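You operate a simulated robot arm through the tools that you are given. There is no shell and no other tool.

The job below is to be done with a simulated robot arm. You get a single attempt, and the scene is never put back.

TASK
Clamp the Tamrelle carton, then add the two bottles its label lists and shut both flaps.
Fine: take them from the green rack. Set down upright: what you pick out.

Only the result counts: the job must be done as asked and must still hold three seconds after the hand-in. Knocking over, shifting, dropping, spilling or breaking anything else fails it.

THE ROBOT
A 7-joint arm with a four-finger gripper, fixed in place. Base frame: the origin is on the floor under the middle of its stand, x ahead of it, y to its left, z up; the work surface is at about z = 0.73. Units: m, degrees, N and s.
It reaches about 1.223 m from its shoulder. Its first joint turns from -69.0 to 172.0 degrees. Payload 3.67 kg.
The TCP is the grasp point between the finger pads, 0.028 m short of the fingertips. In the tool frame z runs along the fingers and y along their closing line. The gripper opens to 0.112 m; its body begins 0.073 m behind the TCP.
Orientation is that of the tool frame in the base frame, as a unit quaternion [x, y, z, w]. With the fingers straight down and closing along the base's y, the tool's x points along the base's -x, its y along +y and its z along -z.

THE INTERFACE
- The arm moves only by the tool send_rows. Its argument "rows" is one flat list of numbers, 6 for each row, row after row: the shift along the tool's x, y, z in units of 30 mm (1.0 is 30 mm), then the turn, a rotation vector about the tool's x, y, z in units of 6 degrees (1.0 is 6 degrees). In form: [dx, dy, dz, ax, ay, az, dx, dy, dz, ax, ay, az, ...]. A call has 1 to 20 rows; each row shifts and turns the commanded pose from where the row before left it, along the tool's axes as they then stand. "gripper" is the finger opening in mm, from 0 to 112, set as the call begins (left out, the last holds). A call with a number of a shift or a turn outside -1 to 1 is refused whole. Rows are played at 5 a second. More than 0.05 m and 8.6 degrees between two rows, or a gripper value outside its range, and nothing of the call is played. A pose out of reach is approached as far as the arm can. The call stops where the force on the tool passes 60 N (or 10 N more than at its start, if that is more) or the arm is blocked; 0.2 s more then pass. Each finger travels about 0.1025 m/s and halts on what it meets, pressing with about 31 N; the grip force reading is that of the motor and also rises with nothing between the fingers. The clock runs only during rows and for 0.2 s after the last one: add rows that do not move to give the fingers time. It gives the time, the measured TCP pose, the force on the tool (base axes), the opening and the grip force at its end, in the units of the frame above (readings bear some noise), with the torque about the TCP (base axes, N m) and any sound that the robot's microphone picked up.
- Cameras (640 x 400 px; columns grow to the right, rows downward): "scene" is fixed at [0.0565, 0.4937, 1.524]; the picture's right is [-0.75, -0.66, 0.00], its down [-0.24, 0.28, -0.93] and it looks along [0.61, -0.70, -0.37] (base axes); focal length 332 px, centre (320, 200). "wrist" rides on the gripper at [0.06, -0.018, -0.104] in the tool frame; the picture's right is [0.29, 0.96, 0.00], its down [-0.80, 0.24, -0.55] and it looks along [-0.53, 0.16, 0.83] (tool axes); focal length 234 px, centre (320, 200). There is no depth. A picture from a camera that has moved, and an enlarged one, comes with that camera's place and axes in the base frame and with its lens. The place of the scene camera against the robot may be out by one fixed shift of up to 0.018 m in any direction.
- capture(camera): a new picture of that camera. The clock stands still meanwhile.
- slide_trunk(by): slides the trunk up (or, below 0, down) by that many m; the arm rides with it, the base frame stays. It gives what a move gives, with no picture.
- enlarge(camera, box): a new picture of the part [left, top, right, bottom] of that camera's present view, enlarged. The clock stands still meanwhile.
- close_job(): hands the job in; it is judged then, once.

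Nothing tells you positions but the pictures and the camera data. Unless the task says otherwise, let go and move clear before handing in.

The tools are called after "Request:" by a JSON object that holds its "name" and its "arguments". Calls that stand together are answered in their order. send_rows: Moves the arm, as the interface text tells. Its arguments: {"type":"object","properties":{"rows":{"type":"array"},"gripper":{"type":"number"}},"required":["rows"]} The other tools are called the same way: slide_trunk (by) moves the trunk up or down; capture (camera) takes a picture; enlarge (camera, box) takes an enlarged picture of a part of a camera's view; close_job () hands the job in.

At the start:

```text
time: 0.0
tcp_pos: [0.801, -0.3661, 1.1432]
orientation: [0.0, 1.0, 0.0, 0.0]
ft_force: [0.8, -0.2, 0.1]
wrist_torque: [0.0, 0.0, 0.0]
width: 0.112
finger_force: 0.0
trunk travel left (down, up): [-0.575, 0.265]
```

scene: 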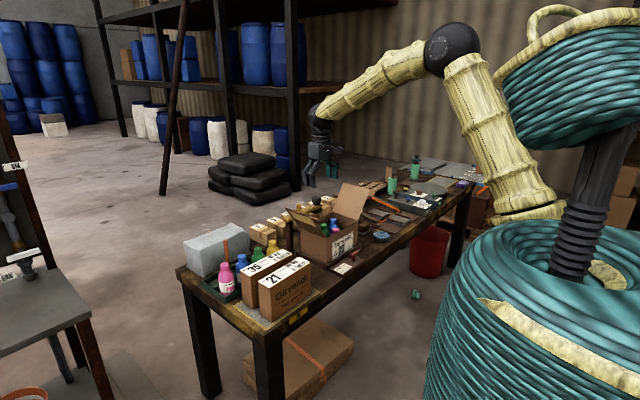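
wrist: 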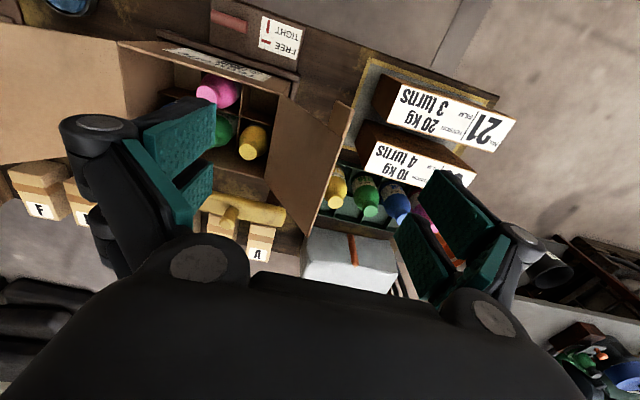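

I see a bench with an open carton holding some bottles, a row of boxes, and other bottles in a rack beside them. I'll look closer at the labels and layout before moving.

Request:
{"name": "enlarge", "arguments": {"camera": "scene", "box": [180, 170, 380, 330]}}

Request:
{"name": "enlarge", "arguments": {"camera": "scene", "box": [340, 140, 500, 260]}}

Request:
{"name": "enlarge", "arguments": {"camera": "wrist", "box": [100, 0, 360, 170]}}

Request:
{"name": "enlarge", "arguments": {"camera": "wrist", "box": [300, 40, 540, 280]}}

```text
2.50 times, centred on (280, 250) of scene
camera zoom: at [0.0565, 0.4937, 1.524], right [-0.75, -0.66, 0.0], down [-0.24, 0.28, -0.93], along [0.61, -0.7, -0.37], focal length 831 px, centre (420, 75)
```

zoom: 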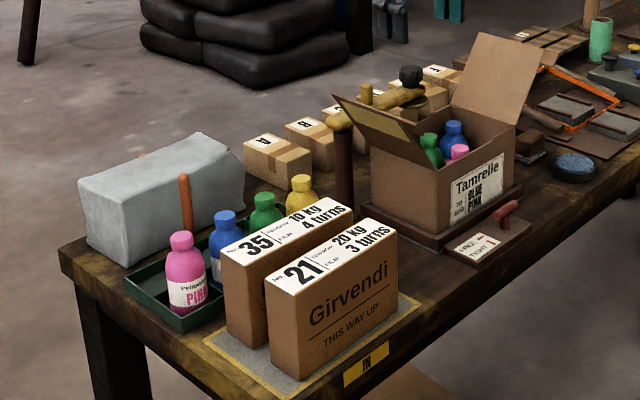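

```text
3.33 times, centred on (420, 200) of scene
camera zoom: at [0.0565, 0.4937, 1.524], right [-0.75, -0.66, 0.0], down [-0.24, 0.28, -0.93], along [0.61, -0.7, -0.37], focal length 1108 px, centre (-13, 200)
```

zoom: 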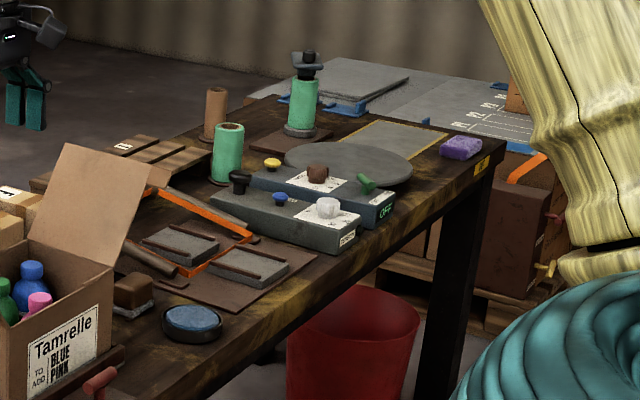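

```text
2.35 times, centred on (230, 85) of wrist
camera zoom: at [0.7408, -0.3835, 1.2486], right [-0.29, 0.96, 0.0], down [0.8, 0.24, 0.55], along [0.53, 0.16, -0.83], focal length 551 px, centre (532, 471)
```

zoom: 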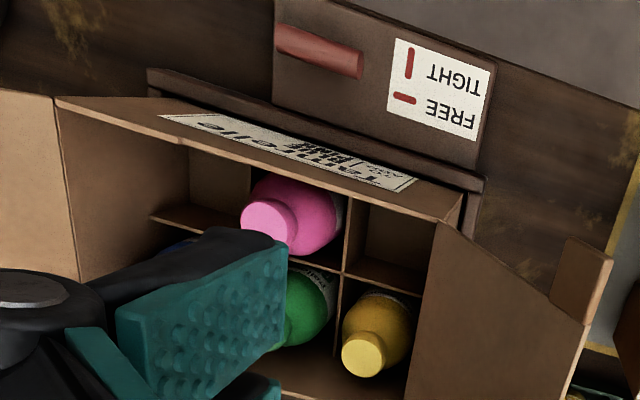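

```text
1.67 times, centred on (420, 160) of wrist
camera zoom: at [0.7408, -0.3835, 1.2486], right [-0.29, 0.96, 0.0], down [0.8, 0.24, 0.55], along [0.53, 0.16, -0.83], focal length 390 px, centre (153, 267)
```

zoom: 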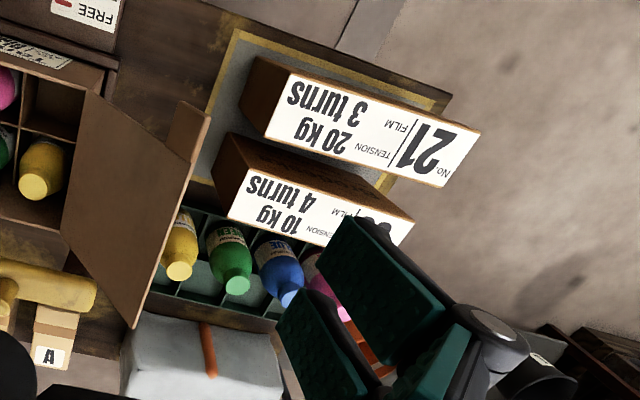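

The Tamrelle label says to add BLUE and PINK. The carton sits around (0.87, -0.55) on a clamp base with a red lever, and the green rack stands beyond the two Girvendi boxes. I'll move the arm back and to the side, high up, for clearer views.

Request:
{"name": "send_rows", "arguments": {"rows": [0.9, -0.8, -0.5, 0, 0, 0, 0.9, -0.8, -0.5, 0, 0, 0, 0.9, -0.8, -0.5, 0, 0, 0, 0.9, -0.8, -0.5, 0, 0, 0, 0.9, -0.8, -0.5, 0, 0, 0, 0, 0, 0, 0, 0, 0]}}

```text
time: 1.4
tcp_pos: [0.6673, -0.4865, 1.2179]
orientation: [0.0, 1.0, 0.0, -0.001]
ft_force: [0.5, -0.1, -0.1]
wrist_torque: [0.02, 0.04, -0.01]
width: 0.1119
finger_force: 0.1
trunk travel left (down, up): [-0.575, 0.265]
```

The arm moved back as planned; now I look from here.

Request:
{"name": "capture", "arguments": {"camera": "wrist"}}

Request:
{"name": "enlarge", "arguments": {"camera": "wrist", "box": [160, 60, 400, 220]}}

Request:
{"name": "enlarge", "arguments": {"camera": "scene", "box": [280, 170, 380, 290]}}

Request:
{"name": "enlarge", "arguments": {"camera": "scene", "box": [200, 230, 300, 320]}}

```text
taken
camera wrist: at [0.6078, -0.5035, 1.3228], right [-0.29, 0.96, 0.0], down [0.8, 0.24, 0.55], along [0.53, 0.16, -0.83], focal length 234 px, centre (320, 200)
```

wrist: 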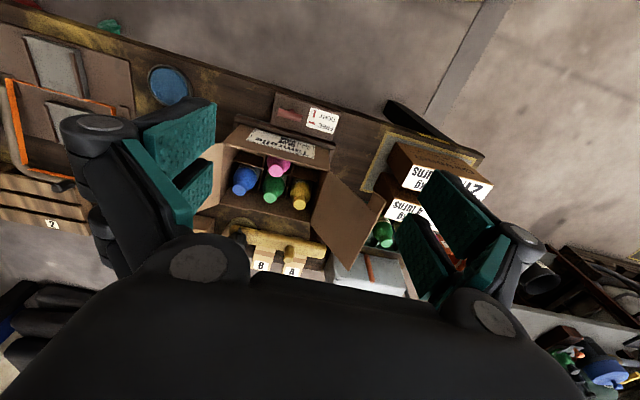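

```text
2.50 times, centred on (280, 140) of wrist
camera zoom: at [0.6078, -0.5035, 1.3228], right [-0.29, 0.96, 0.0], down [0.8, 0.24, 0.55], along [0.53, 0.16, -0.83], focal length 585 px, centre (420, 350)
```

zoom: 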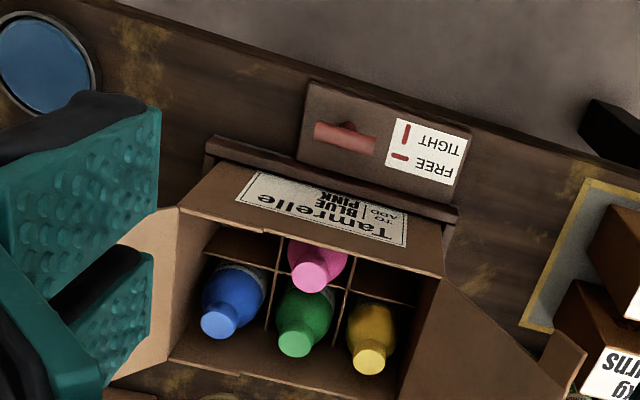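

```text
3.33 times, centred on (330, 230) of scene
camera zoom: at [0.0565, 0.4937, 1.524], right [-0.75, -0.66, 0.0], down [-0.24, 0.28, -0.93], along [0.61, -0.7, -0.37], focal length 1108 px, centre (287, 100)
```

zoom: 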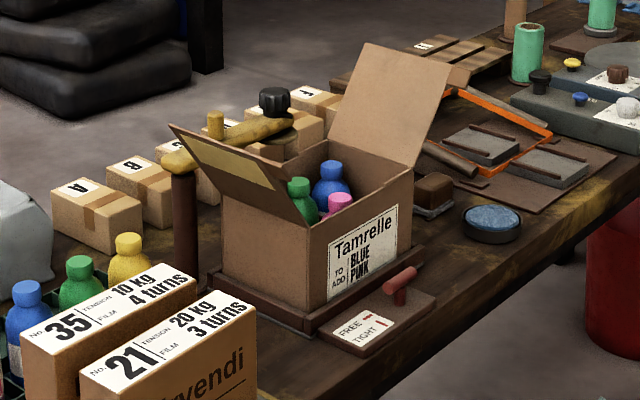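

```text
4.44 times, centred on (250, 275) of scene
camera zoom: at [0.0565, 0.4937, 1.524], right [-0.75, -0.66, 0.0], down [-0.24, 0.28, -0.93], along [0.61, -0.7, -0.37], focal length 1477 px, centre (631, -133)
```

zoom: 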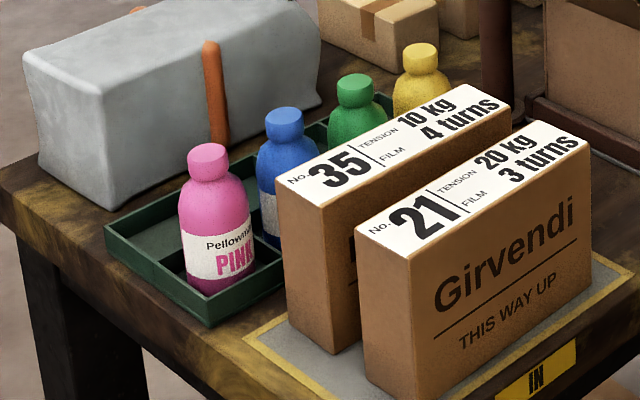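

The carton is a 2×3 grid with two free cells, both on the robot's side at the left and right ends. The lever is a red T-handle lying along the FREE mark. I look closer at the lever, flaps, and the yellow post behind the carton.

Request:
{"name": "enlarge", "arguments": {"camera": "scene", "box": [320, 230, 370, 280]}}

Request:
{"name": "enlarge", "arguments": {"camera": "scene", "box": [270, 180, 370, 260]}}

Request:
{"name": "enlarge", "arguments": {"camera": "wrist", "box": [260, 80, 360, 150]}}

Request:
{"name": "enlarge", "arguments": {"camera": "wrist", "box": [180, 150, 400, 290]}}

```text
8.00 times, centred on (345, 255) of scene
camera zoom: at [0.0565, 0.4937, 1.524], right [-0.75, -0.66, 0.0], down [-0.24, 0.28, -0.93], along [0.61, -0.7, -0.37], focal length 2658 px, centre (120, -240)
```

zoom: 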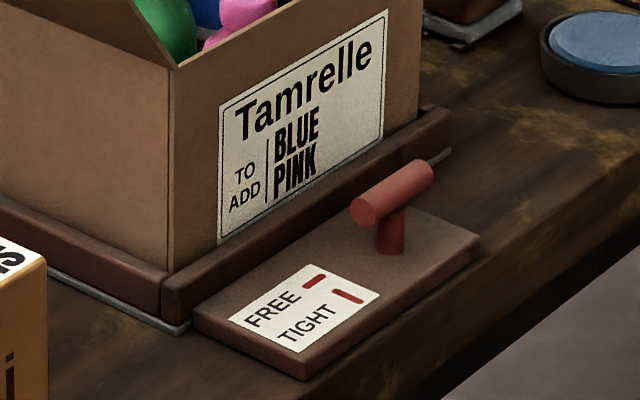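

```text
5.00 times, centred on (320, 220) of scene
camera zoom: at [0.0565, 0.4937, 1.524], right [-0.75, -0.66, 0.0], down [-0.24, 0.28, -0.93], along [0.61, -0.7, -0.37], focal length 1661 px, centre (320, 100)
```

zoom: 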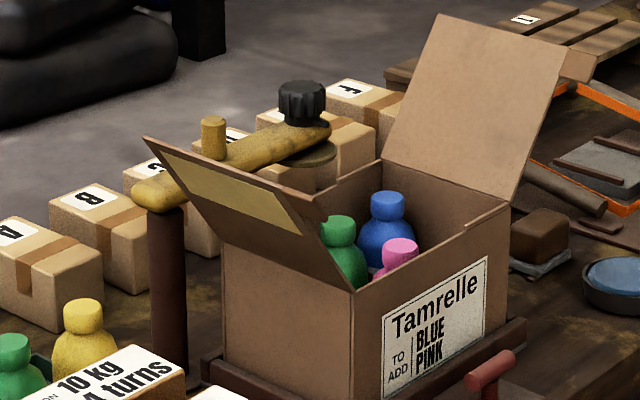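

```text
5.71 times, centred on (310, 115) of wrist
camera zoom: at [0.6078, -0.5035, 1.3228], right [-0.29, 0.96, 0.0], down [0.8, 0.24, 0.55], along [0.53, 0.16, -0.83], focal length 1338 px, centre (377, 686)
```

zoom: 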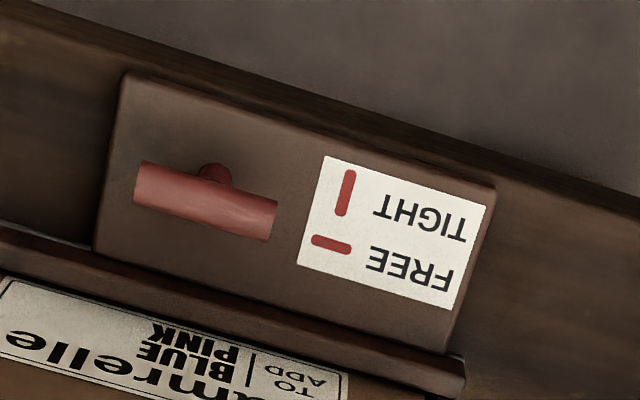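

```text
2.86 times, centred on (290, 220) of wrist
camera zoom: at [0.6078, -0.5035, 1.3228], right [-0.29, 0.96, 0.0], down [0.8, 0.24, 0.55], along [0.53, 0.16, -0.83], focal length 669 px, centre (406, 143)
```

zoom: 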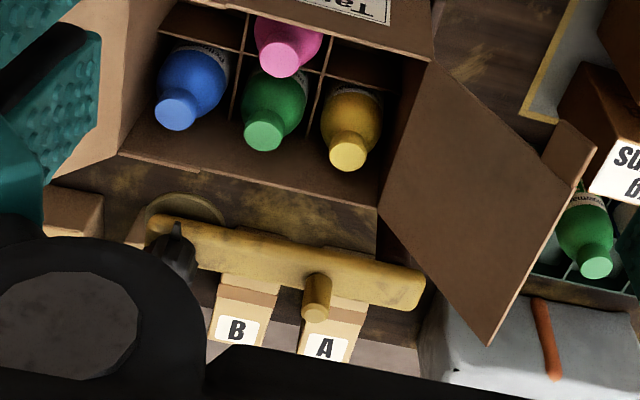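

The clamp lever turns on a vertical stem, and bottles in the rack are in a row near x≈0.98 (yellow, green, blue, pink toward +y). I check the gripper's finger layout, then move over the rack for a better view.

Request:
{"name": "enlarge", "arguments": {"camera": "wrist", "box": [50, 80, 250, 290]}}

Request:
{"name": "enlarge", "arguments": {"camera": "wrist", "box": [380, 150, 560, 310]}}

Request:
{"name": "enlarge", "arguments": {"camera": "scene", "box": [300, 80, 360, 150]}}

```text
1.90 times, centred on (150, 185) of wrist
camera zoom: at [0.6078, -0.5035, 1.3228], right [-0.29, 0.96, 0.0], down [0.8, 0.24, 0.55], along [0.53, 0.16, -0.83], focal length 446 px, centre (644, 229)
```

zoom: 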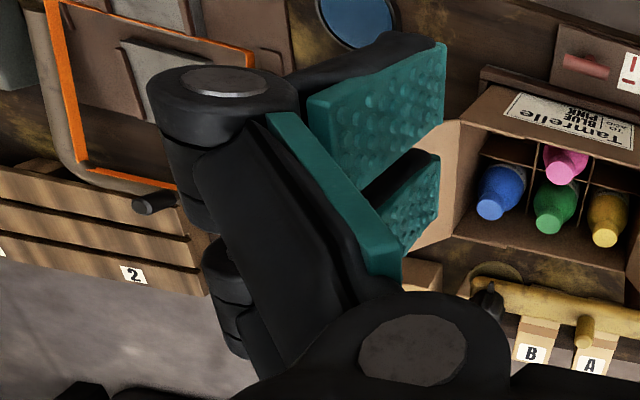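

```text
2.50 times, centred on (470, 230) of wrist
camera zoom: at [0.6078, -0.5035, 1.3228], right [-0.29, 0.96, 0.0], down [0.8, 0.24, 0.55], along [0.53, 0.16, -0.83], focal length 585 px, centre (-55, 125)
```

zoom: 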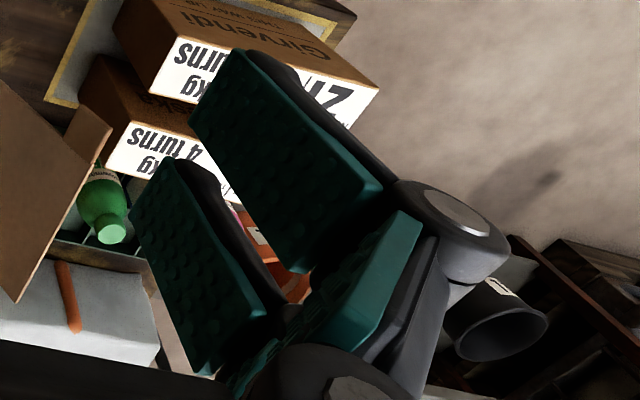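

```text
5.71 times, centred on (330, 115) of scene
camera zoom: at [0.0565, 0.4937, 1.524], right [-0.75, -0.66, 0.0], down [-0.24, 0.28, -0.93], along [0.61, -0.7, -0.37], focal length 1899 px, centre (263, 686)
```

zoom: 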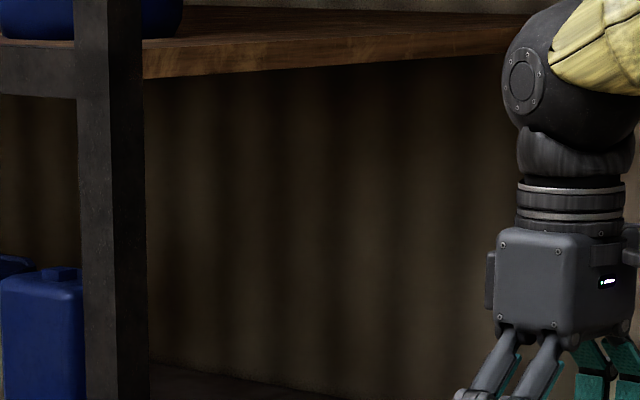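

I look at the gripper itself from the scene camera to know how wide the fingers are.

Request:
{"name": "enlarge", "arguments": {"camera": "scene", "box": [325, 110, 385, 170]}}

Request:
{"name": "capture", "arguments": {"camera": "scene"}}

```text
6.67 times, centred on (355, 140) of scene
camera zoom: at [0.0565, 0.4937, 1.524], right [-0.75, -0.66, 0.0], down [-0.24, 0.28, -0.93], along [0.61, -0.7, -0.37], focal length 2215 px, centre (87, 600)
```

zoom: 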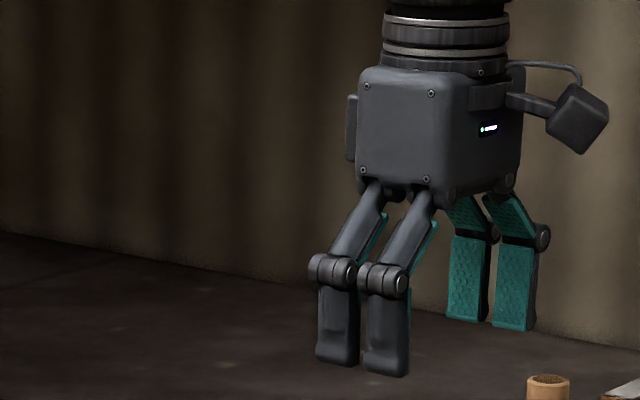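

```text
taken
```

scene: 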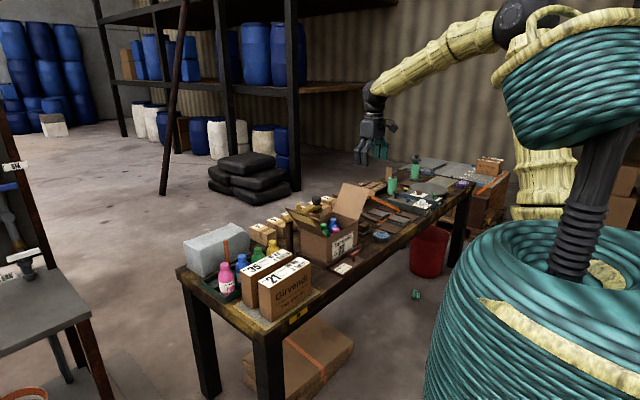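

The gripper has two fingers per side, about 5 cm wide in total, fairly slim. Next I move above the rack at a safe height for a better view of the bottles there.

Request:
{"name": "send_rows", "arguments": {"rows": [-0.314, 0.88, 0.133, 0, 0, 0, -0.314, 0.88, 0.133, 0, 0, 0, -0.314, 0.88, 0.133, 0, 0, 0, -0.314, 0.88, 0.133, 0, 0, 0, -0.314, 0.88, 0.133, 0, 0, 0, -0.314, 0.88, 0.133, 0, 0, 0, -0.314, 0.88, 0.133, 0, 0, 0, -0.314, 0.88, 0.133, 0, 0, 0, -0.314, 0.88, 0.133, 0, 0, 0, -0.314, 0.88, 0.133, 0, 0, 0, -0.314, 0.88, 0.133, 0, 0, 0, -0.314, 0.88, 0.133, 0, 0, 0, 0, 0, 0, 0, 0, 0]}}

Request:
{"name": "capture", "arguments": {"camera": "wrist"}}

Request:
{"name": "enlarge", "arguments": {"camera": "wrist", "box": [220, 100, 420, 260]}}

```text
time: 4.2
tcp_pos: [0.7769, -0.1709, 1.1705]
orientation: [0.0, 1.0, 0.002, 0.0]
ft_force: [-0.2, -0.5, -0.4]
wrist_torque: [0.01, 0.01, -0.01]
width: 0.112
finger_force: 0.1
trunk travel left (down, up): [-0.575, 0.265]
```

```text
taken
camera wrist: at [0.7174, -0.1881, 1.2751], right [-0.29, 0.96, 0.0], down [0.8, 0.24, 0.55], along [0.53, 0.16, -0.83], focal length 234 px, centre (320, 200)
```

wrist: 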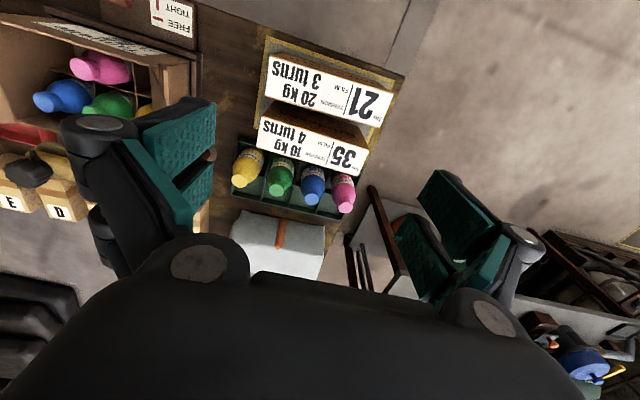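

```text
2.50 times, centred on (320, 180) of wrist
camera zoom: at [0.7174, -0.1881, 1.2751], right [-0.29, 0.96, 0.0], down [0.8, 0.24, 0.55], along [0.53, 0.16, -0.83], focal length 585 px, centre (320, 250)
```

zoom: 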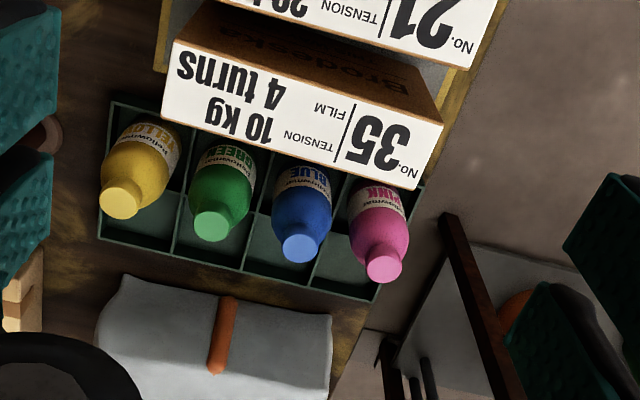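

The rack bottles stand at about x 0.986, with BLUE at y≈-0.125 and PINK at y≈-0.048, cap tops near z 0.856, labels matching their colours. I go for the clamp lever first, moving to a closer view of it at about (0.753, -0.53).

Request:
{"name": "send_rows", "arguments": {"rows": [1, -0.8, 0.3, 0, 0, 0, 1, -0.8, 0.3, 0, 0, 0, 1, -0.8, 0.3, 0, 0, 0, 1, -0.8, 0.3, 0, 0, 0, 1, -0.8, 0.3, 0, 0, 0, 0.023, -0.93, 0.483, 0, 0, 0, 0.023, -0.93, 0.483, 0, 0, 0, 0.023, -0.93, 0.483, 0, 0, 0, 0.023, -0.93, 0.483, 0, 0, 0, 0.023, -0.93, 0.483, 0, 0, 0, 0.023, -0.93, 0.483, 0, 0, 0, 0.023, -0.93, 0.483, 0, 0, 0, 0.023, -0.93, 0.483, 0, 0, 0, 0.023, -0.93, 0.483, 0, 0, 0, 0.023, -0.93, 0.483, 0, 0, 0, 0, 0, 0, 0, 0, 0]}}

Request:
{"name": "capture", "arguments": {"camera": "wrist"}}

Request:
{"name": "enlarge", "arguments": {"camera": "wrist", "box": [220, 100, 420, 260]}}

Request:
{"name": "capture", "arguments": {"camera": "scene"}}

```text
time: 7.6
tcp_pos: [0.619, -0.567, 0.9793]
orientation: [0.0, 1.0, 0.001, 0.0]
ft_force: [-0.8, 0.9, 0.4]
wrist_torque: [-0.02, 0.04, 0.03]
width: 0.1121
finger_force: 0.0
trunk travel left (down, up): [-0.575, 0.265]
```

```text
taken
camera wrist: at [0.5598, -0.585, 1.0856], right [-0.29, 0.96, 0.0], down [0.8, 0.24, 0.55], along [0.53, 0.16, -0.83], focal length 234 px, centre (320, 200)
```

wrist: 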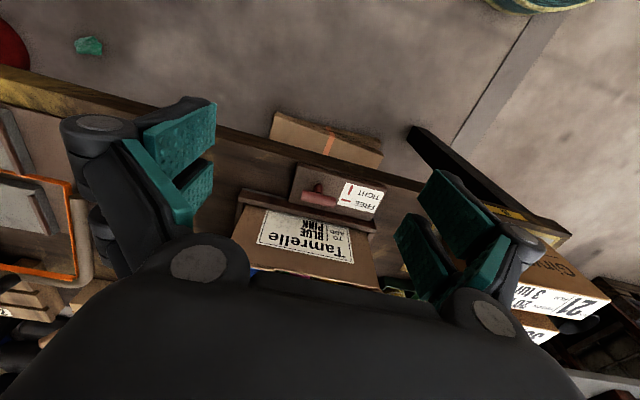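

```text
2.50 times, centred on (320, 180) of wrist
camera zoom: at [0.5598, -0.585, 1.0856], right [-0.29, 0.96, 0.0], down [0.8, 0.24, 0.55], along [0.53, 0.16, -0.83], focal length 585 px, centre (320, 250)
```

zoom: 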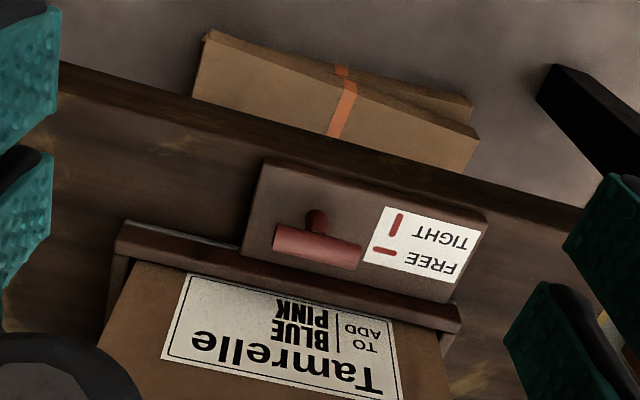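

```text
taken
```

scene: 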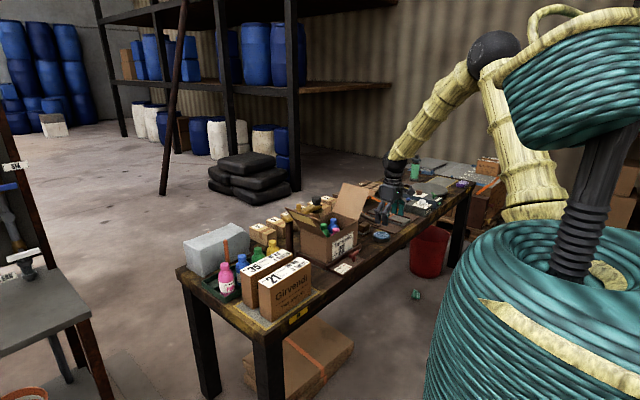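

The handle sits at about (0.753, -0.529, 0.778), and the plate top is near z 0.742. I zoom in to check finger clearance to the clamp's front rail.

Request:
{"name": "enlarge", "arguments": {"camera": "wrist", "box": [270, 150, 390, 250]}}

Request:
{"name": "enlarge", "arguments": {"camera": "scene", "box": [300, 170, 440, 280]}}

```text
4.00 times, centred on (330, 200) of wrist
camera zoom: at [0.5598, -0.585, 1.0856], right [-0.29, 0.96, 0.0], down [0.8, 0.24, 0.55], along [0.53, 0.16, -0.83], focal length 937 px, centre (280, 200)
```

zoom: 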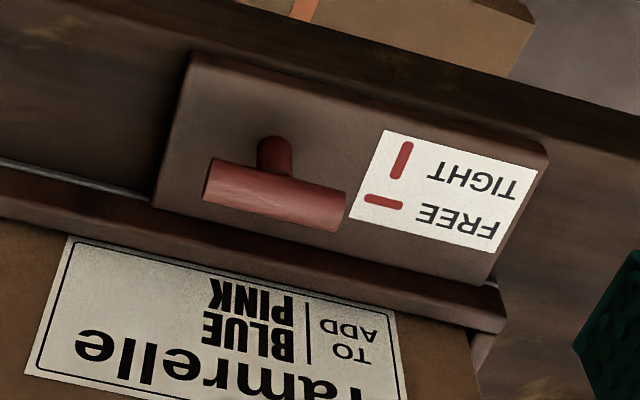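

```text
3.64 times, centred on (370, 225) of scene
camera zoom: at [0.0565, 0.4937, 1.524], right [-0.75, -0.66, 0.0], down [-0.24, 0.28, -0.93], along [0.61, -0.7, -0.37], focal length 1208 px, centre (138, 109)
```

zoom: 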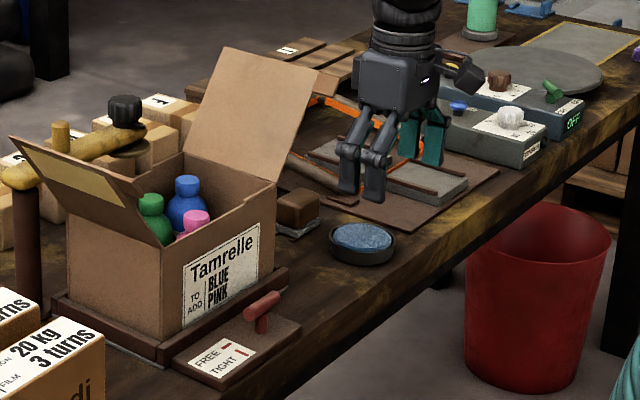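

There's about 1 cm of clearance to the rail. Gripping the handle needs the fingers closing along x, so I rotate the wrist 90° (counterclockwise from above) here, in free space, to test that it is reachable.

Request:
{"name": "send_rows", "arguments": {"rows": [0, 0, 0, 0, 0, -1, 0, 0, 0, 0, 0, -1, 0, 0, 0, 0, 0, -1, 0, 0, 0, 0, 0, -1, 0, 0, 0, 0, 0, -1, 0, 0, 0, 0, 0, -1, 0, 0, 0, 0, 0, -1, 0, 0, 0, 0, 0, -1, 0, 0, 0, 0, 0, -1, 0, 0, 0, 0, 0, -1, 0, 0, 0, 0, 0, -1, 0, 0, 0, 0, 0, -1, 0, 0, 0, 0, 0, -1, 0, 0, 0, 0, 0, -1, 0, 0, 0, 0, 0, -1, 0, 0, 0, 0, 0, 0], "gripper": 45}}

```text
time: 11.0
tcp_pos: [0.6208, -0.5687, 0.9805]
orientation: [0.707, -0.707, -0.001, 0.0]
ft_force: [-0.6, -0.8, -0.1]
wrist_torque: [-0.01, 0.01, 0.04]
width: 0.045
finger_force: 0.1
trunk travel left (down, up): [-0.575, 0.265]
```

The 90° turn is reachable. Now I move to just above the lever handle and check alignment.

Request:
{"name": "send_rows", "arguments": {"rows": [-0.268, -0.882, 0.67, 0, 0, 0, -0.268, -0.882, 0.67, 0, 0, 0, -0.268, -0.882, 0.67, 0, 0, 0, -0.268, -0.882, 0.67, 0, 0, 0, -0.268, -0.882, 0.67, 0, 0, 0, 0, 0, 0, 0, 0, 0]}}

Request:
{"name": "capture", "arguments": {"camera": "wrist"}}

Request:
{"name": "enlarge", "arguments": {"camera": "scene", "box": [290, 170, 410, 290]}}

```text
time: 12.4
tcp_pos: [0.7526, -0.5292, 0.8802]
orientation: [-0.707, 0.707, 0.0, 0.002]
ft_force: [-0.6, 0.7, 0.4]
wrist_torque: [-0.01, -0.03, -0.01]
width: 0.0449
finger_force: 0.2
trunk travel left (down, up): [-0.575, 0.265]
```

```text
taken
camera wrist: at [0.7712, -0.5877, 0.9851], right [-0.96, -0.29, 0.0], down [-0.24, 0.8, 0.55], along [-0.16, 0.53, -0.83], focal length 234 px, centre (320, 200)
```

wrist: 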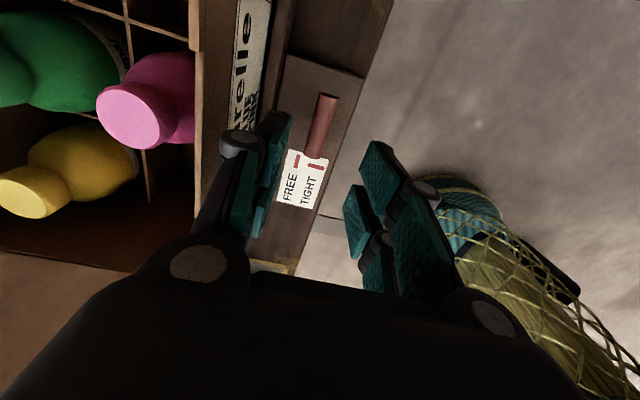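

```text
3.33 times, centred on (350, 230) of scene
camera zoom: at [0.0565, 0.4937, 1.524], right [-0.75, -0.66, 0.0], down [-0.24, 0.28, -0.93], along [0.61, -0.7, -0.37], focal length 1108 px, centre (220, 100)
```

zoom: 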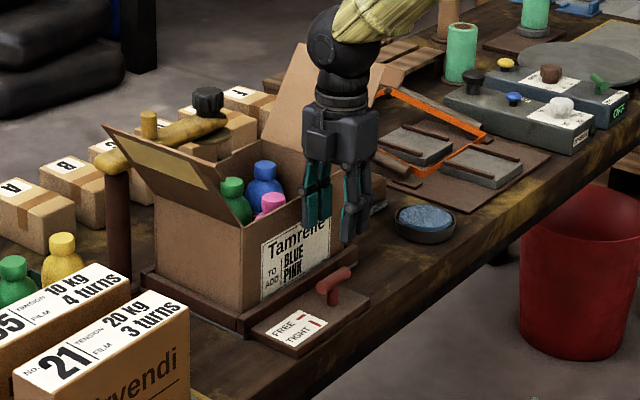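

The handle's position from this view (0.7537, -0.530) agrees with where the gripper is centred. I lower over it and then close.

Request:
{"name": "send_rows", "arguments": {"rows": [0, 0, 0.78, 0, 0, 0, 0, 0, 0.78, 0, 0, 0, 0, 0, 0.78, 0, 0, 0, 0, 0, 0.78, 0, 0, 0, 0, 0, 0, 0, 0, 0]}}

Request:
{"name": "enlarge", "arguments": {"camera": "scene", "box": [310, 200, 390, 280]}}

Request:
{"name": "capture", "arguments": {"camera": "wrist"}}

```text
time: 13.6
tcp_pos: [0.7531, -0.5292, 0.7867]
orientation: [-0.707, 0.708, 0.0, 0.001]
ft_force: [-0.6, 0.1, -0.4]
wrist_torque: [-0.03, -0.02, 0.01]
width: 0.0451
finger_force: 0.1
trunk travel left (down, up): [-0.575, 0.265]
```

```text
5.00 times, centred on (350, 240) of scene
camera zoom: at [0.0565, 0.4937, 1.524], right [-0.75, -0.66, 0.0], down [-0.24, 0.28, -0.93], along [0.61, -0.7, -0.37], focal length 1661 px, centre (170, 0)
```

zoom: 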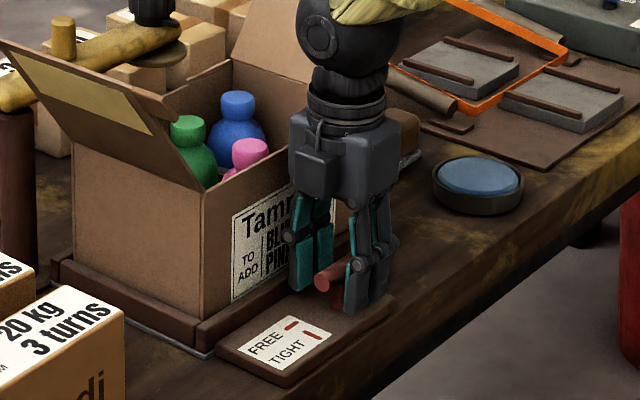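

```text
taken
camera wrist: at [0.7722, -0.5876, 0.8911], right [-0.96, -0.29, 0.0], down [-0.24, 0.8, 0.55], along [-0.16, 0.53, -0.83], focal length 234 px, centre (320, 200)
```

wrist: 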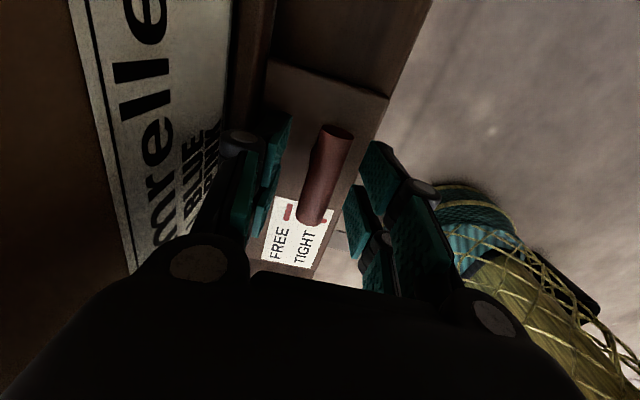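

The handle is between the fingers with no contact so far. Now I close on it.

Request:
{"name": "send_rows", "arguments": {"rows": [0, 0, 0, 0, 0, 0, 0, 0, 0, 0, 0, 0, 0, 0, 0, 0, 0, 0, 0, 0, 0, 0, 0, 0], "gripper": 0}}

```text
time: 14.6
tcp_pos: [0.7526, -0.5288, 0.7844]
orientation: [-0.707, 0.707, 0.001, 0.0]
ft_force: [-5.9, 1.3, -4.0]
wrist_torque: [-0.13, 0.05, 0.03]
width: 0.0159
finger_force: 44.9
trunk travel left (down, up): [-0.575, 0.265]
```

The fingers hold the handle (16 mm). I try a small clockwise turn first and watch the torque.

Request:
{"name": "send_rows", "arguments": {"rows": [0, 0, 0, 0, 0, 0.7, 0, 0, 0, 0, 0, 0.7, 0, 0, 0, 0, 0, 0.7, 0, 0, 0, 0, 0, 0]}}

Request:
{"name": "capture", "arguments": {"camera": "wrist"}}

```text
time: 15.6
tcp_pos: [0.7544, -0.5282, 0.7857]
orientation: [-0.624, 0.781, 0.001, 0.0]
ft_force: [-2.5, -0.7, -9.0]
wrist_torque: [0.08, -0.06, 0.04]
width: 0.0159
finger_force: 45.1
trunk travel left (down, up): [-0.575, 0.265]
```

```text
taken
camera wrist: at [0.7587, -0.5906, 0.8901], right [-1.0, -0.07, 0.0], down [-0.06, 0.83, 0.56], along [-0.04, 0.55, -0.83], focal length 234 px, centre (320, 200)
```

wrist: 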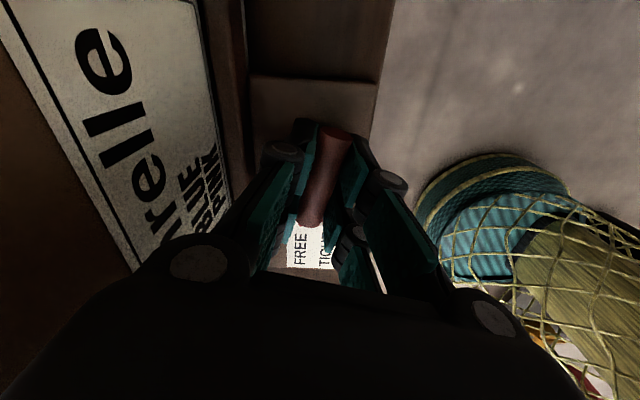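

It turns freely clockwise with the handle following. I continue most of the way.

Request:
{"name": "send_rows", "arguments": {"rows": [0, 0, 0, 0, 0, 0.9, 0, 0, 0, 0, 0, 0.9, 0, 0, 0, 0, 0, 0.9, 0, 0, 0, 0, 0, 0.9, 0, 0, 0, 0, 0, 0.9, 0, 0, 0, 0, 0, 0.9, 0, 0, 0, 0, 0, 0.9, 0, 0, 0, 0, 0, 0.9, 0, 0, 0, 0, 0, 0.9, 0, 0, 0, 0, 0, 0.9, 0, 0, 0, 0, 0, 0.9, 0, 0, 0, 0, 0, 0]}}

Request:
{"name": "capture", "arguments": {"camera": "wrist"}}

Request:
{"name": "enlarge", "arguments": {"camera": "scene", "box": [310, 200, 390, 280]}}

```text
time: 18.2
tcp_pos: [0.7543, -0.5299, 0.7849]
orientation: [-0.156, 0.988, 0.0, 0.0]
ft_force: [13.0, -11.1, -1.8]
wrist_torque: [-0.08, -0.15, 0.0]
width: 0.0157
finger_force: 45.2
trunk travel left (down, up): [-0.575, 0.265]
```

```text
taken
camera wrist: at [0.7037, -0.5646, 0.8901], right [-0.57, 0.82, 0.0], down [0.68, 0.47, 0.55], along [0.46, 0.32, -0.83], focal length 234 px, centre (320, 200)
```

wrist: 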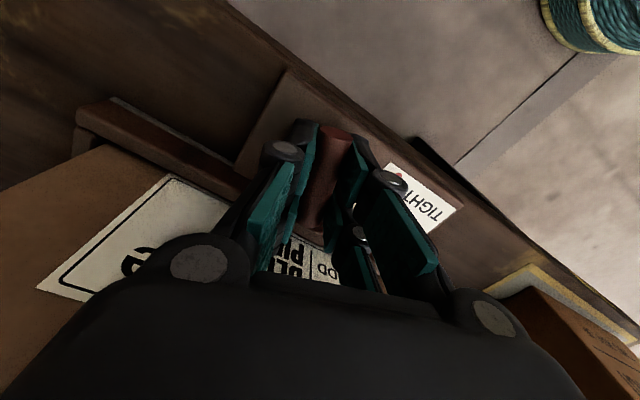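

```text
5.00 times, centred on (350, 240) of scene
camera zoom: at [0.0565, 0.4937, 1.524], right [-0.75, -0.66, 0.0], down [-0.24, 0.28, -0.93], along [0.61, -0.7, -0.37], focal length 1661 px, centre (170, 0)
```

zoom: 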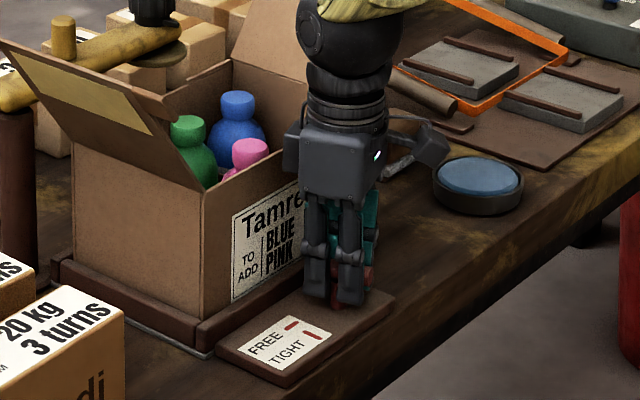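

About 18° remains; lateral force is modest. I finish the quarter turn.

Request:
{"name": "send_rows", "arguments": {"rows": [0, 0, 0, 0, 0, 0.75, 0, 0, 0, 0, 0, 0.75, 0, 0, 0, 0, 0, 0.75, 0, 0, 0, 0, 0, 0.75, 0, 0, 0, 0, 0, 0, 0, 0, 0, 0, 0, 0]}}

Request:
{"name": "capture", "arguments": {"camera": "wrist"}}

```text
time: 19.6
tcp_pos: [0.7559, -0.53, 0.7857]
orientation: [0.001, 1.0, 0.001, 0.0]
ft_force: [20.2, -23.5, 6.0]
wrist_torque: [-0.16, 0.13, 0.06]
width: 0.0161
finger_force: 45.7
trunk travel left (down, up): [-0.575, 0.265]
```

```text
taken
camera wrist: at [0.6952, -0.5474, 0.8901], right [-0.29, 0.96, 0.0], down [0.8, 0.24, 0.55], along [0.53, 0.16, -0.83], focal length 234 px, centre (320, 200)
```

wrist: 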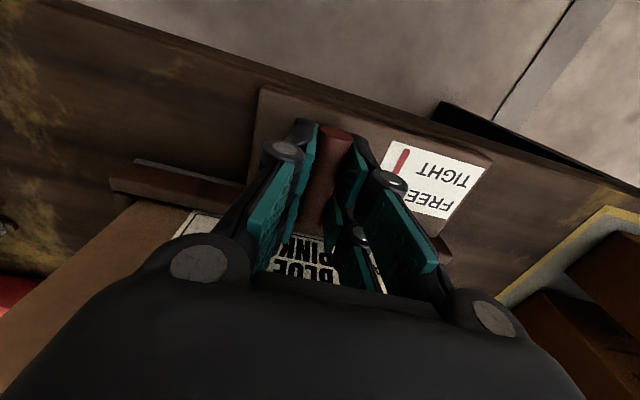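

The handle now lies at 90°, matching TIGHT. There is some sideways load, so I relax it with a small shift before letting go.

Request:
{"name": "send_rows", "arguments": {"rows": [-0.05, -0.05, 0, 0, 0, 0, -0.05, -0.05, 0, 0, 0, 0, 0, 0, 0, 0, 0, 0, 0, 0, 0, 0, 0, 0]}}

```text
time: 20.6
tcp_pos: [0.7549, -0.5309, 0.7858]
orientation: [0.0, 1.0, 0.002, -0.001]
ft_force: [-8.6, 8.1, -4.1]
wrist_torque: [0.22, 0.29, 0.04]
width: 0.016
finger_force: 44.4
trunk travel left (down, up): [-0.575, 0.265]
```

Load is nearly gone. I open the fingers and check the lever before lifting.

Request:
{"name": "send_rows", "arguments": {"rows": [0, 0, 0, 0, 0, 0, 0, 0, 0, 0, 0, 0, 0, 0, 0, 0, 0, 0], "gripper": 45}}

Request:
{"name": "send_rows", "arguments": {"rows": [0, 0, -0.8, 0, 0, 0, 0, 0, -0.9, 0, 0, 0, 0, 0, -1, 0, 0, 0, 0, 0, -1, 0, 0, 0, 0, 0, -1, 0, 0, 0, 0.5, 0, -1, 0, 0, 0, 1, 0, -1, 0, 0, 0, 1, 0, -1, 0, 0, 0, 1, 0, -0.5, 0, 0, 0, 0, 0, 0, 0, 0, 0]}}

Request:
{"name": "capture", "arguments": {"camera": "wrist"}}

Request:
{"name": "enlarge", "arguments": {"camera": "scene", "box": [310, 220, 380, 280]}}

```text
time: 21.4
tcp_pos: [0.757, -0.531, 0.786]
orientation: [0.0, 1.0, 0.0, 0.0]
ft_force: [1.1, -0.5, -0.7]
wrist_torque: [0.0, -0.01, 0.03]
width: 0.0451
finger_force: 0.1
trunk travel left (down, up): [-0.575, 0.265]
```

```text
time: 23.6
tcp_pos: [0.6529, -0.532, 1.0311]
orientation: [0.001, 1.0, 0.001, 0.0]
ft_force: [0.7, -0.1, -1.0]
wrist_torque: [0.03, 0.05, -0.02]
width: 0.0448
finger_force: 0.0
trunk travel left (down, up): [-0.575, 0.265]
```

```text
taken
camera wrist: at [0.5926, -0.5508, 1.1361], right [-0.29, 0.96, 0.0], down [0.8, 0.24, 0.55], along [0.53, 0.16, -0.83], focal length 234 px, centre (320, 200)
```

wrist: 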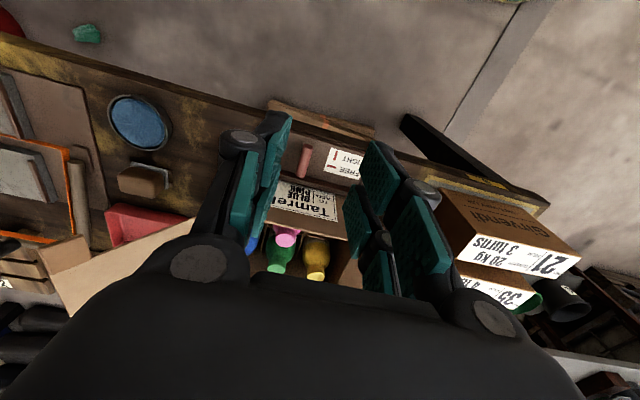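

```text
6.67 times, centred on (345, 250) of scene
camera zoom: at [0.0565, 0.4937, 1.524], right [-0.75, -0.66, 0.0], down [-0.24, 0.28, -0.93], along [0.61, -0.7, -0.37], focal length 2215 px, centre (153, -133)
```

zoom: 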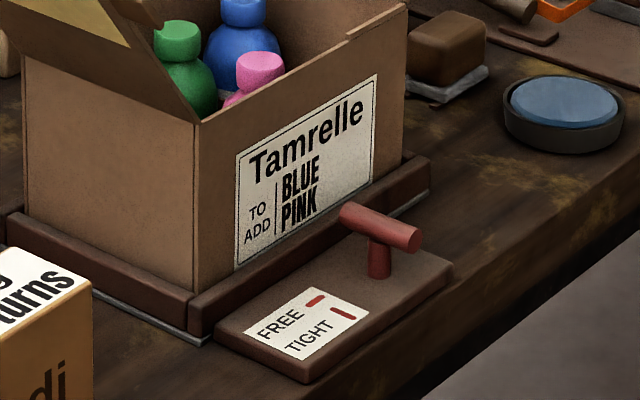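

The lever now lies parallel to the TIGHT mark. I check it at higher zoom, and look at the carton interior.

Request:
{"name": "enlarge", "arguments": {"camera": "wrist", "box": [260, 120, 380, 220]}}

Request:
{"name": "enlarge", "arguments": {"camera": "wrist", "box": [240, 170, 370, 290]}}

```text
4.00 times, centred on (320, 170) of wrist
camera zoom: at [0.5926, -0.5508, 1.1361], right [-0.29, 0.96, 0.0], down [0.8, 0.24, 0.55], along [0.53, 0.16, -0.83], focal length 937 px, centre (320, 320)
```

zoom: 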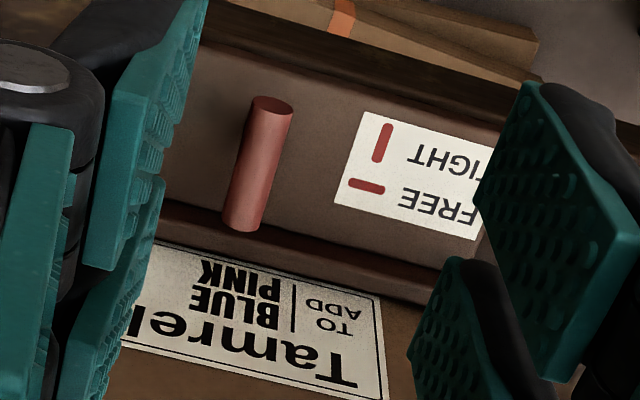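

```text
3.33 times, centred on (305, 230) of wrist
camera zoom: at [0.5926, -0.5508, 1.1361], right [-0.29, 0.96, 0.0], down [0.8, 0.24, 0.55], along [0.53, 0.16, -0.83], focal length 781 px, centre (370, 100)
```

zoom: 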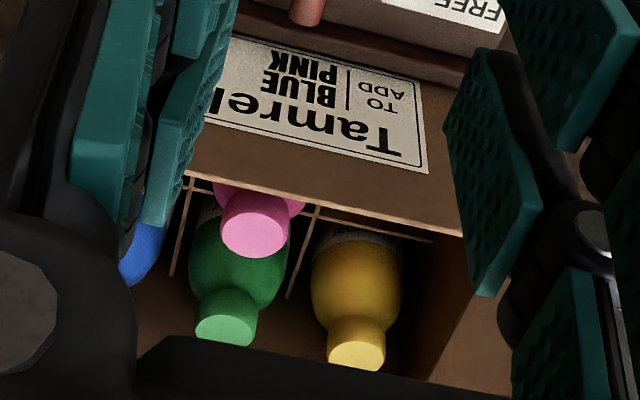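

The lever lies exactly along x (TIGHT), so the carton is clamped. Next is the BLUE bottle in the rack at about (0.987, -0.125); I travel high above everything to a point over it.

Request:
{"name": "send_rows", "arguments": {"rows": [0, 0.5, -0.85, 0, 0, 0, 0, 0.5, -0.85, 0, 0, 0, 0, 0.5, -0.85, 0, 0, 0, 0, 0.5, -0.85, 0, 0, 0, -0.795, 0.825, 0, 0, 0, 0, -0.795, 0.825, 0, 0, 0, 0, -0.795, 0.825, 0, 0, 0, 0, -0.795, 0.825, 0, 0, 0, 0, -0.795, 0.825, 0, 0, 0, 0, -0.795, 0.825, 0, 0, 0, 0, -0.795, 0.825, 0, 0, 0, 0, -0.795, 0.825, 0, 0, 0, 0, -0.795, 0.825, 0, 0, 0, 0, -0.795, 0.825, 0, 0, 0, 0, -0.795, 0.825, 0, 0, 0, 0, -0.795, 0.825, 0, 0, 0, 0, -0.795, 0.825, 0, 0, 0, 0, -0.795, 0.825, 0, 0, 0, 0, 0, 0, 0, 0, 0, 0], "gripper": 60}}

Request:
{"name": "capture", "arguments": {"camera": "wrist"}}

Request:
{"name": "capture", "arguments": {"camera": "scene"}}

```text
time: 27.6
tcp_pos: [0.9855, -0.1263, 1.137]
orientation: [0.0, 1.0, 0.0, 0.001]
ft_force: [-1.0, 0.4, -0.3]
wrist_torque: [0.02, -0.04, 0.01]
width: 0.0599
finger_force: 0.0
trunk travel left (down, up): [-0.575, 0.265]
```

```text
taken
camera wrist: at [0.9261, -0.1427, 1.2413], right [-0.29, 0.96, 0.0], down [0.8, 0.24, 0.56], along [0.53, 0.16, -0.83], focal length 234 px, centre (320, 200)
```

wrist: 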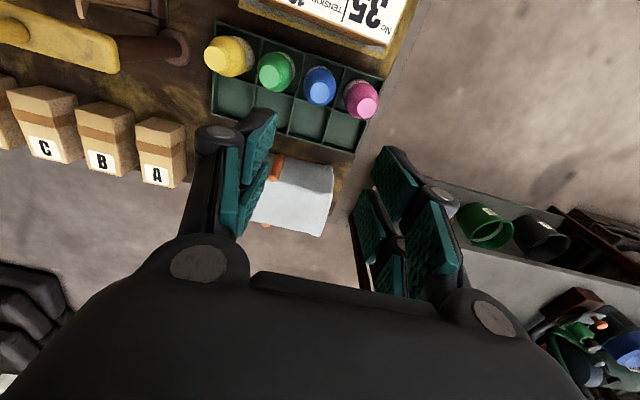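

```text
taken
```

scene: 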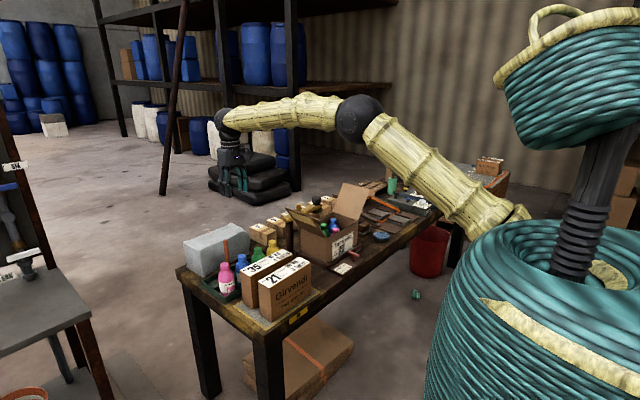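

The blue bottle is almost directly below. I zoom in for the exact cap centres.

Request:
{"name": "enlarge", "arguments": {"camera": "wrist", "box": [200, 20, 400, 160]}}

Request:
{"name": "enlarge", "arguments": {"camera": "scene", "box": [270, 175, 370, 265]}}

Request:
{"name": "enlarge", "arguments": {"camera": "scene", "box": [205, 235, 285, 315]}}

```text
2.86 times, centred on (300, 90) of wrist
camera zoom: at [0.9261, -0.1427, 1.2413], right [-0.29, 0.96, 0.0], down [0.8, 0.24, 0.56], along [0.53, 0.16, -0.83], focal length 669 px, centre (377, 514)
```

zoom: 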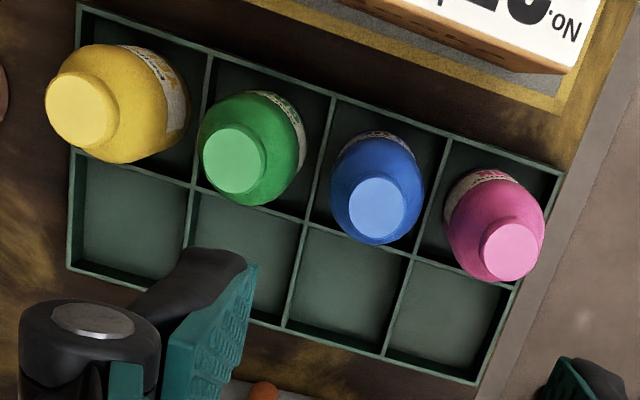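

```text
4.44 times, centred on (320, 220) of scene
camera zoom: at [0.0565, 0.4937, 1.524], right [-0.75, -0.66, 0.0], down [-0.24, 0.28, -0.93], along [0.61, -0.7, -0.37], focal length 1477 px, centre (320, 111)
```

zoom: 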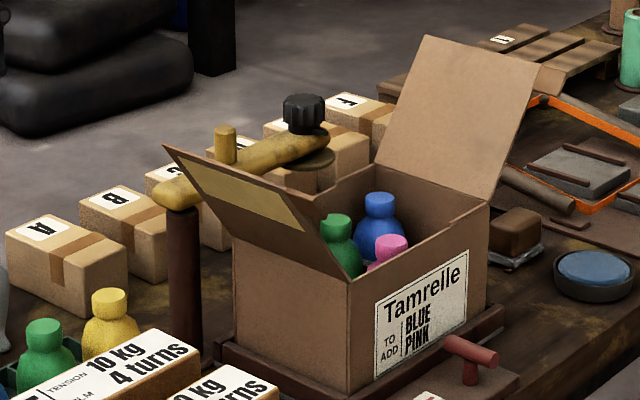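

```text
5.00 times, centred on (245, 275) of scene
camera zoom: at [0.0565, 0.4937, 1.524], right [-0.75, -0.66, 0.0], down [-0.24, 0.28, -0.93], along [0.61, -0.7, -0.37], focal length 1661 px, centre (695, -175)
```

zoom: 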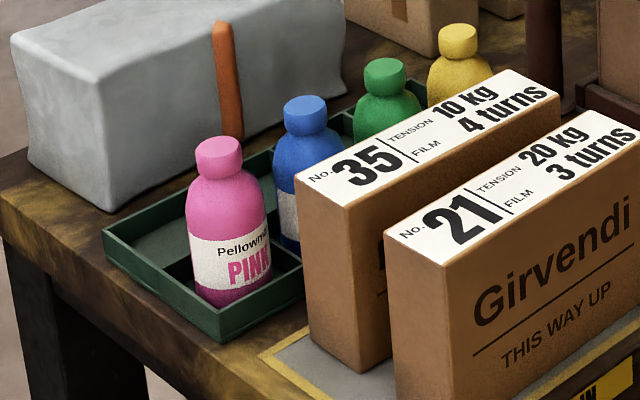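

Cap top of BLUE is at about (0.983, -0.125, 0.861), cap roughly 34 mm wide and 17 mm tall. I descend partway and re-check alignment.

Request:
{"name": "send_rows", "arguments": {"rows": [0.08, 0.03, 1, 0, 0, 0, 0, 0, 1, 0, 0, 0, 0, 0, 1, 0, 0, 0, 0, 0, 1, 0, 0, 0, 0, 0, 1, 0, 0, 0, 0, 0, 1, 0, 0, 0, 0, 0, 0.9, 0, 0, 0, 0, 0, 0.6, 0, 0, 0, 0, 0, 0, 0, 0, 0]}}

Request:
{"name": "capture", "arguments": {"camera": "wrist"}}

Request:
{"name": "enlarge", "arguments": {"camera": "scene", "box": [200, 210, 300, 310]}}

```text
time: 29.6
tcp_pos: [0.9842, -0.1237, 0.9097]
orientation: [0.0, 1.0, 0.0, 0.0]
ft_force: [0.2, -0.7, -0.3]
wrist_torque: [0.0, 0.02, -0.01]
width: 0.0601
finger_force: 0.0
trunk travel left (down, up): [-0.575, 0.265]
```

```text
taken
camera wrist: at [0.9246, -0.1406, 1.0149], right [-0.29, 0.96, 0.0], down [0.8, 0.24, 0.55], along [0.53, 0.16, -0.83], focal length 234 px, centre (320, 200)
```

wrist: 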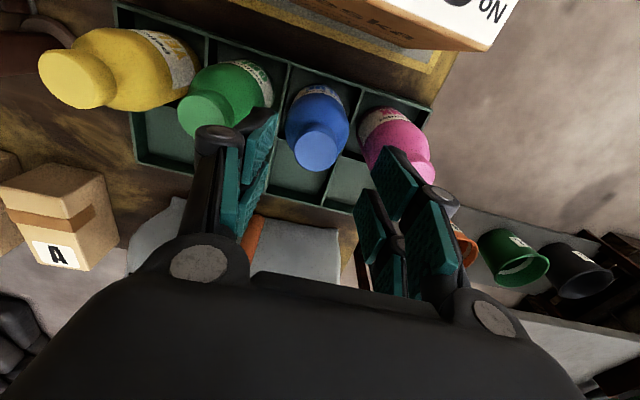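

```text
4.00 times, centred on (250, 260) of scene
camera zoom: at [0.0565, 0.4937, 1.524], right [-0.75, -0.66, 0.0], down [-0.24, 0.28, -0.93], along [0.61, -0.7, -0.37], focal length 1329 px, centre (600, -40)
```

zoom: 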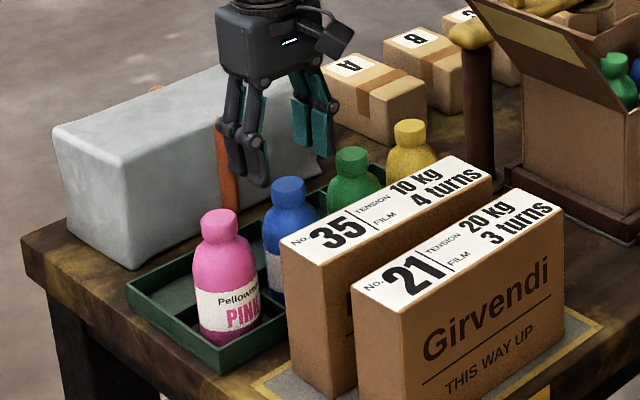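

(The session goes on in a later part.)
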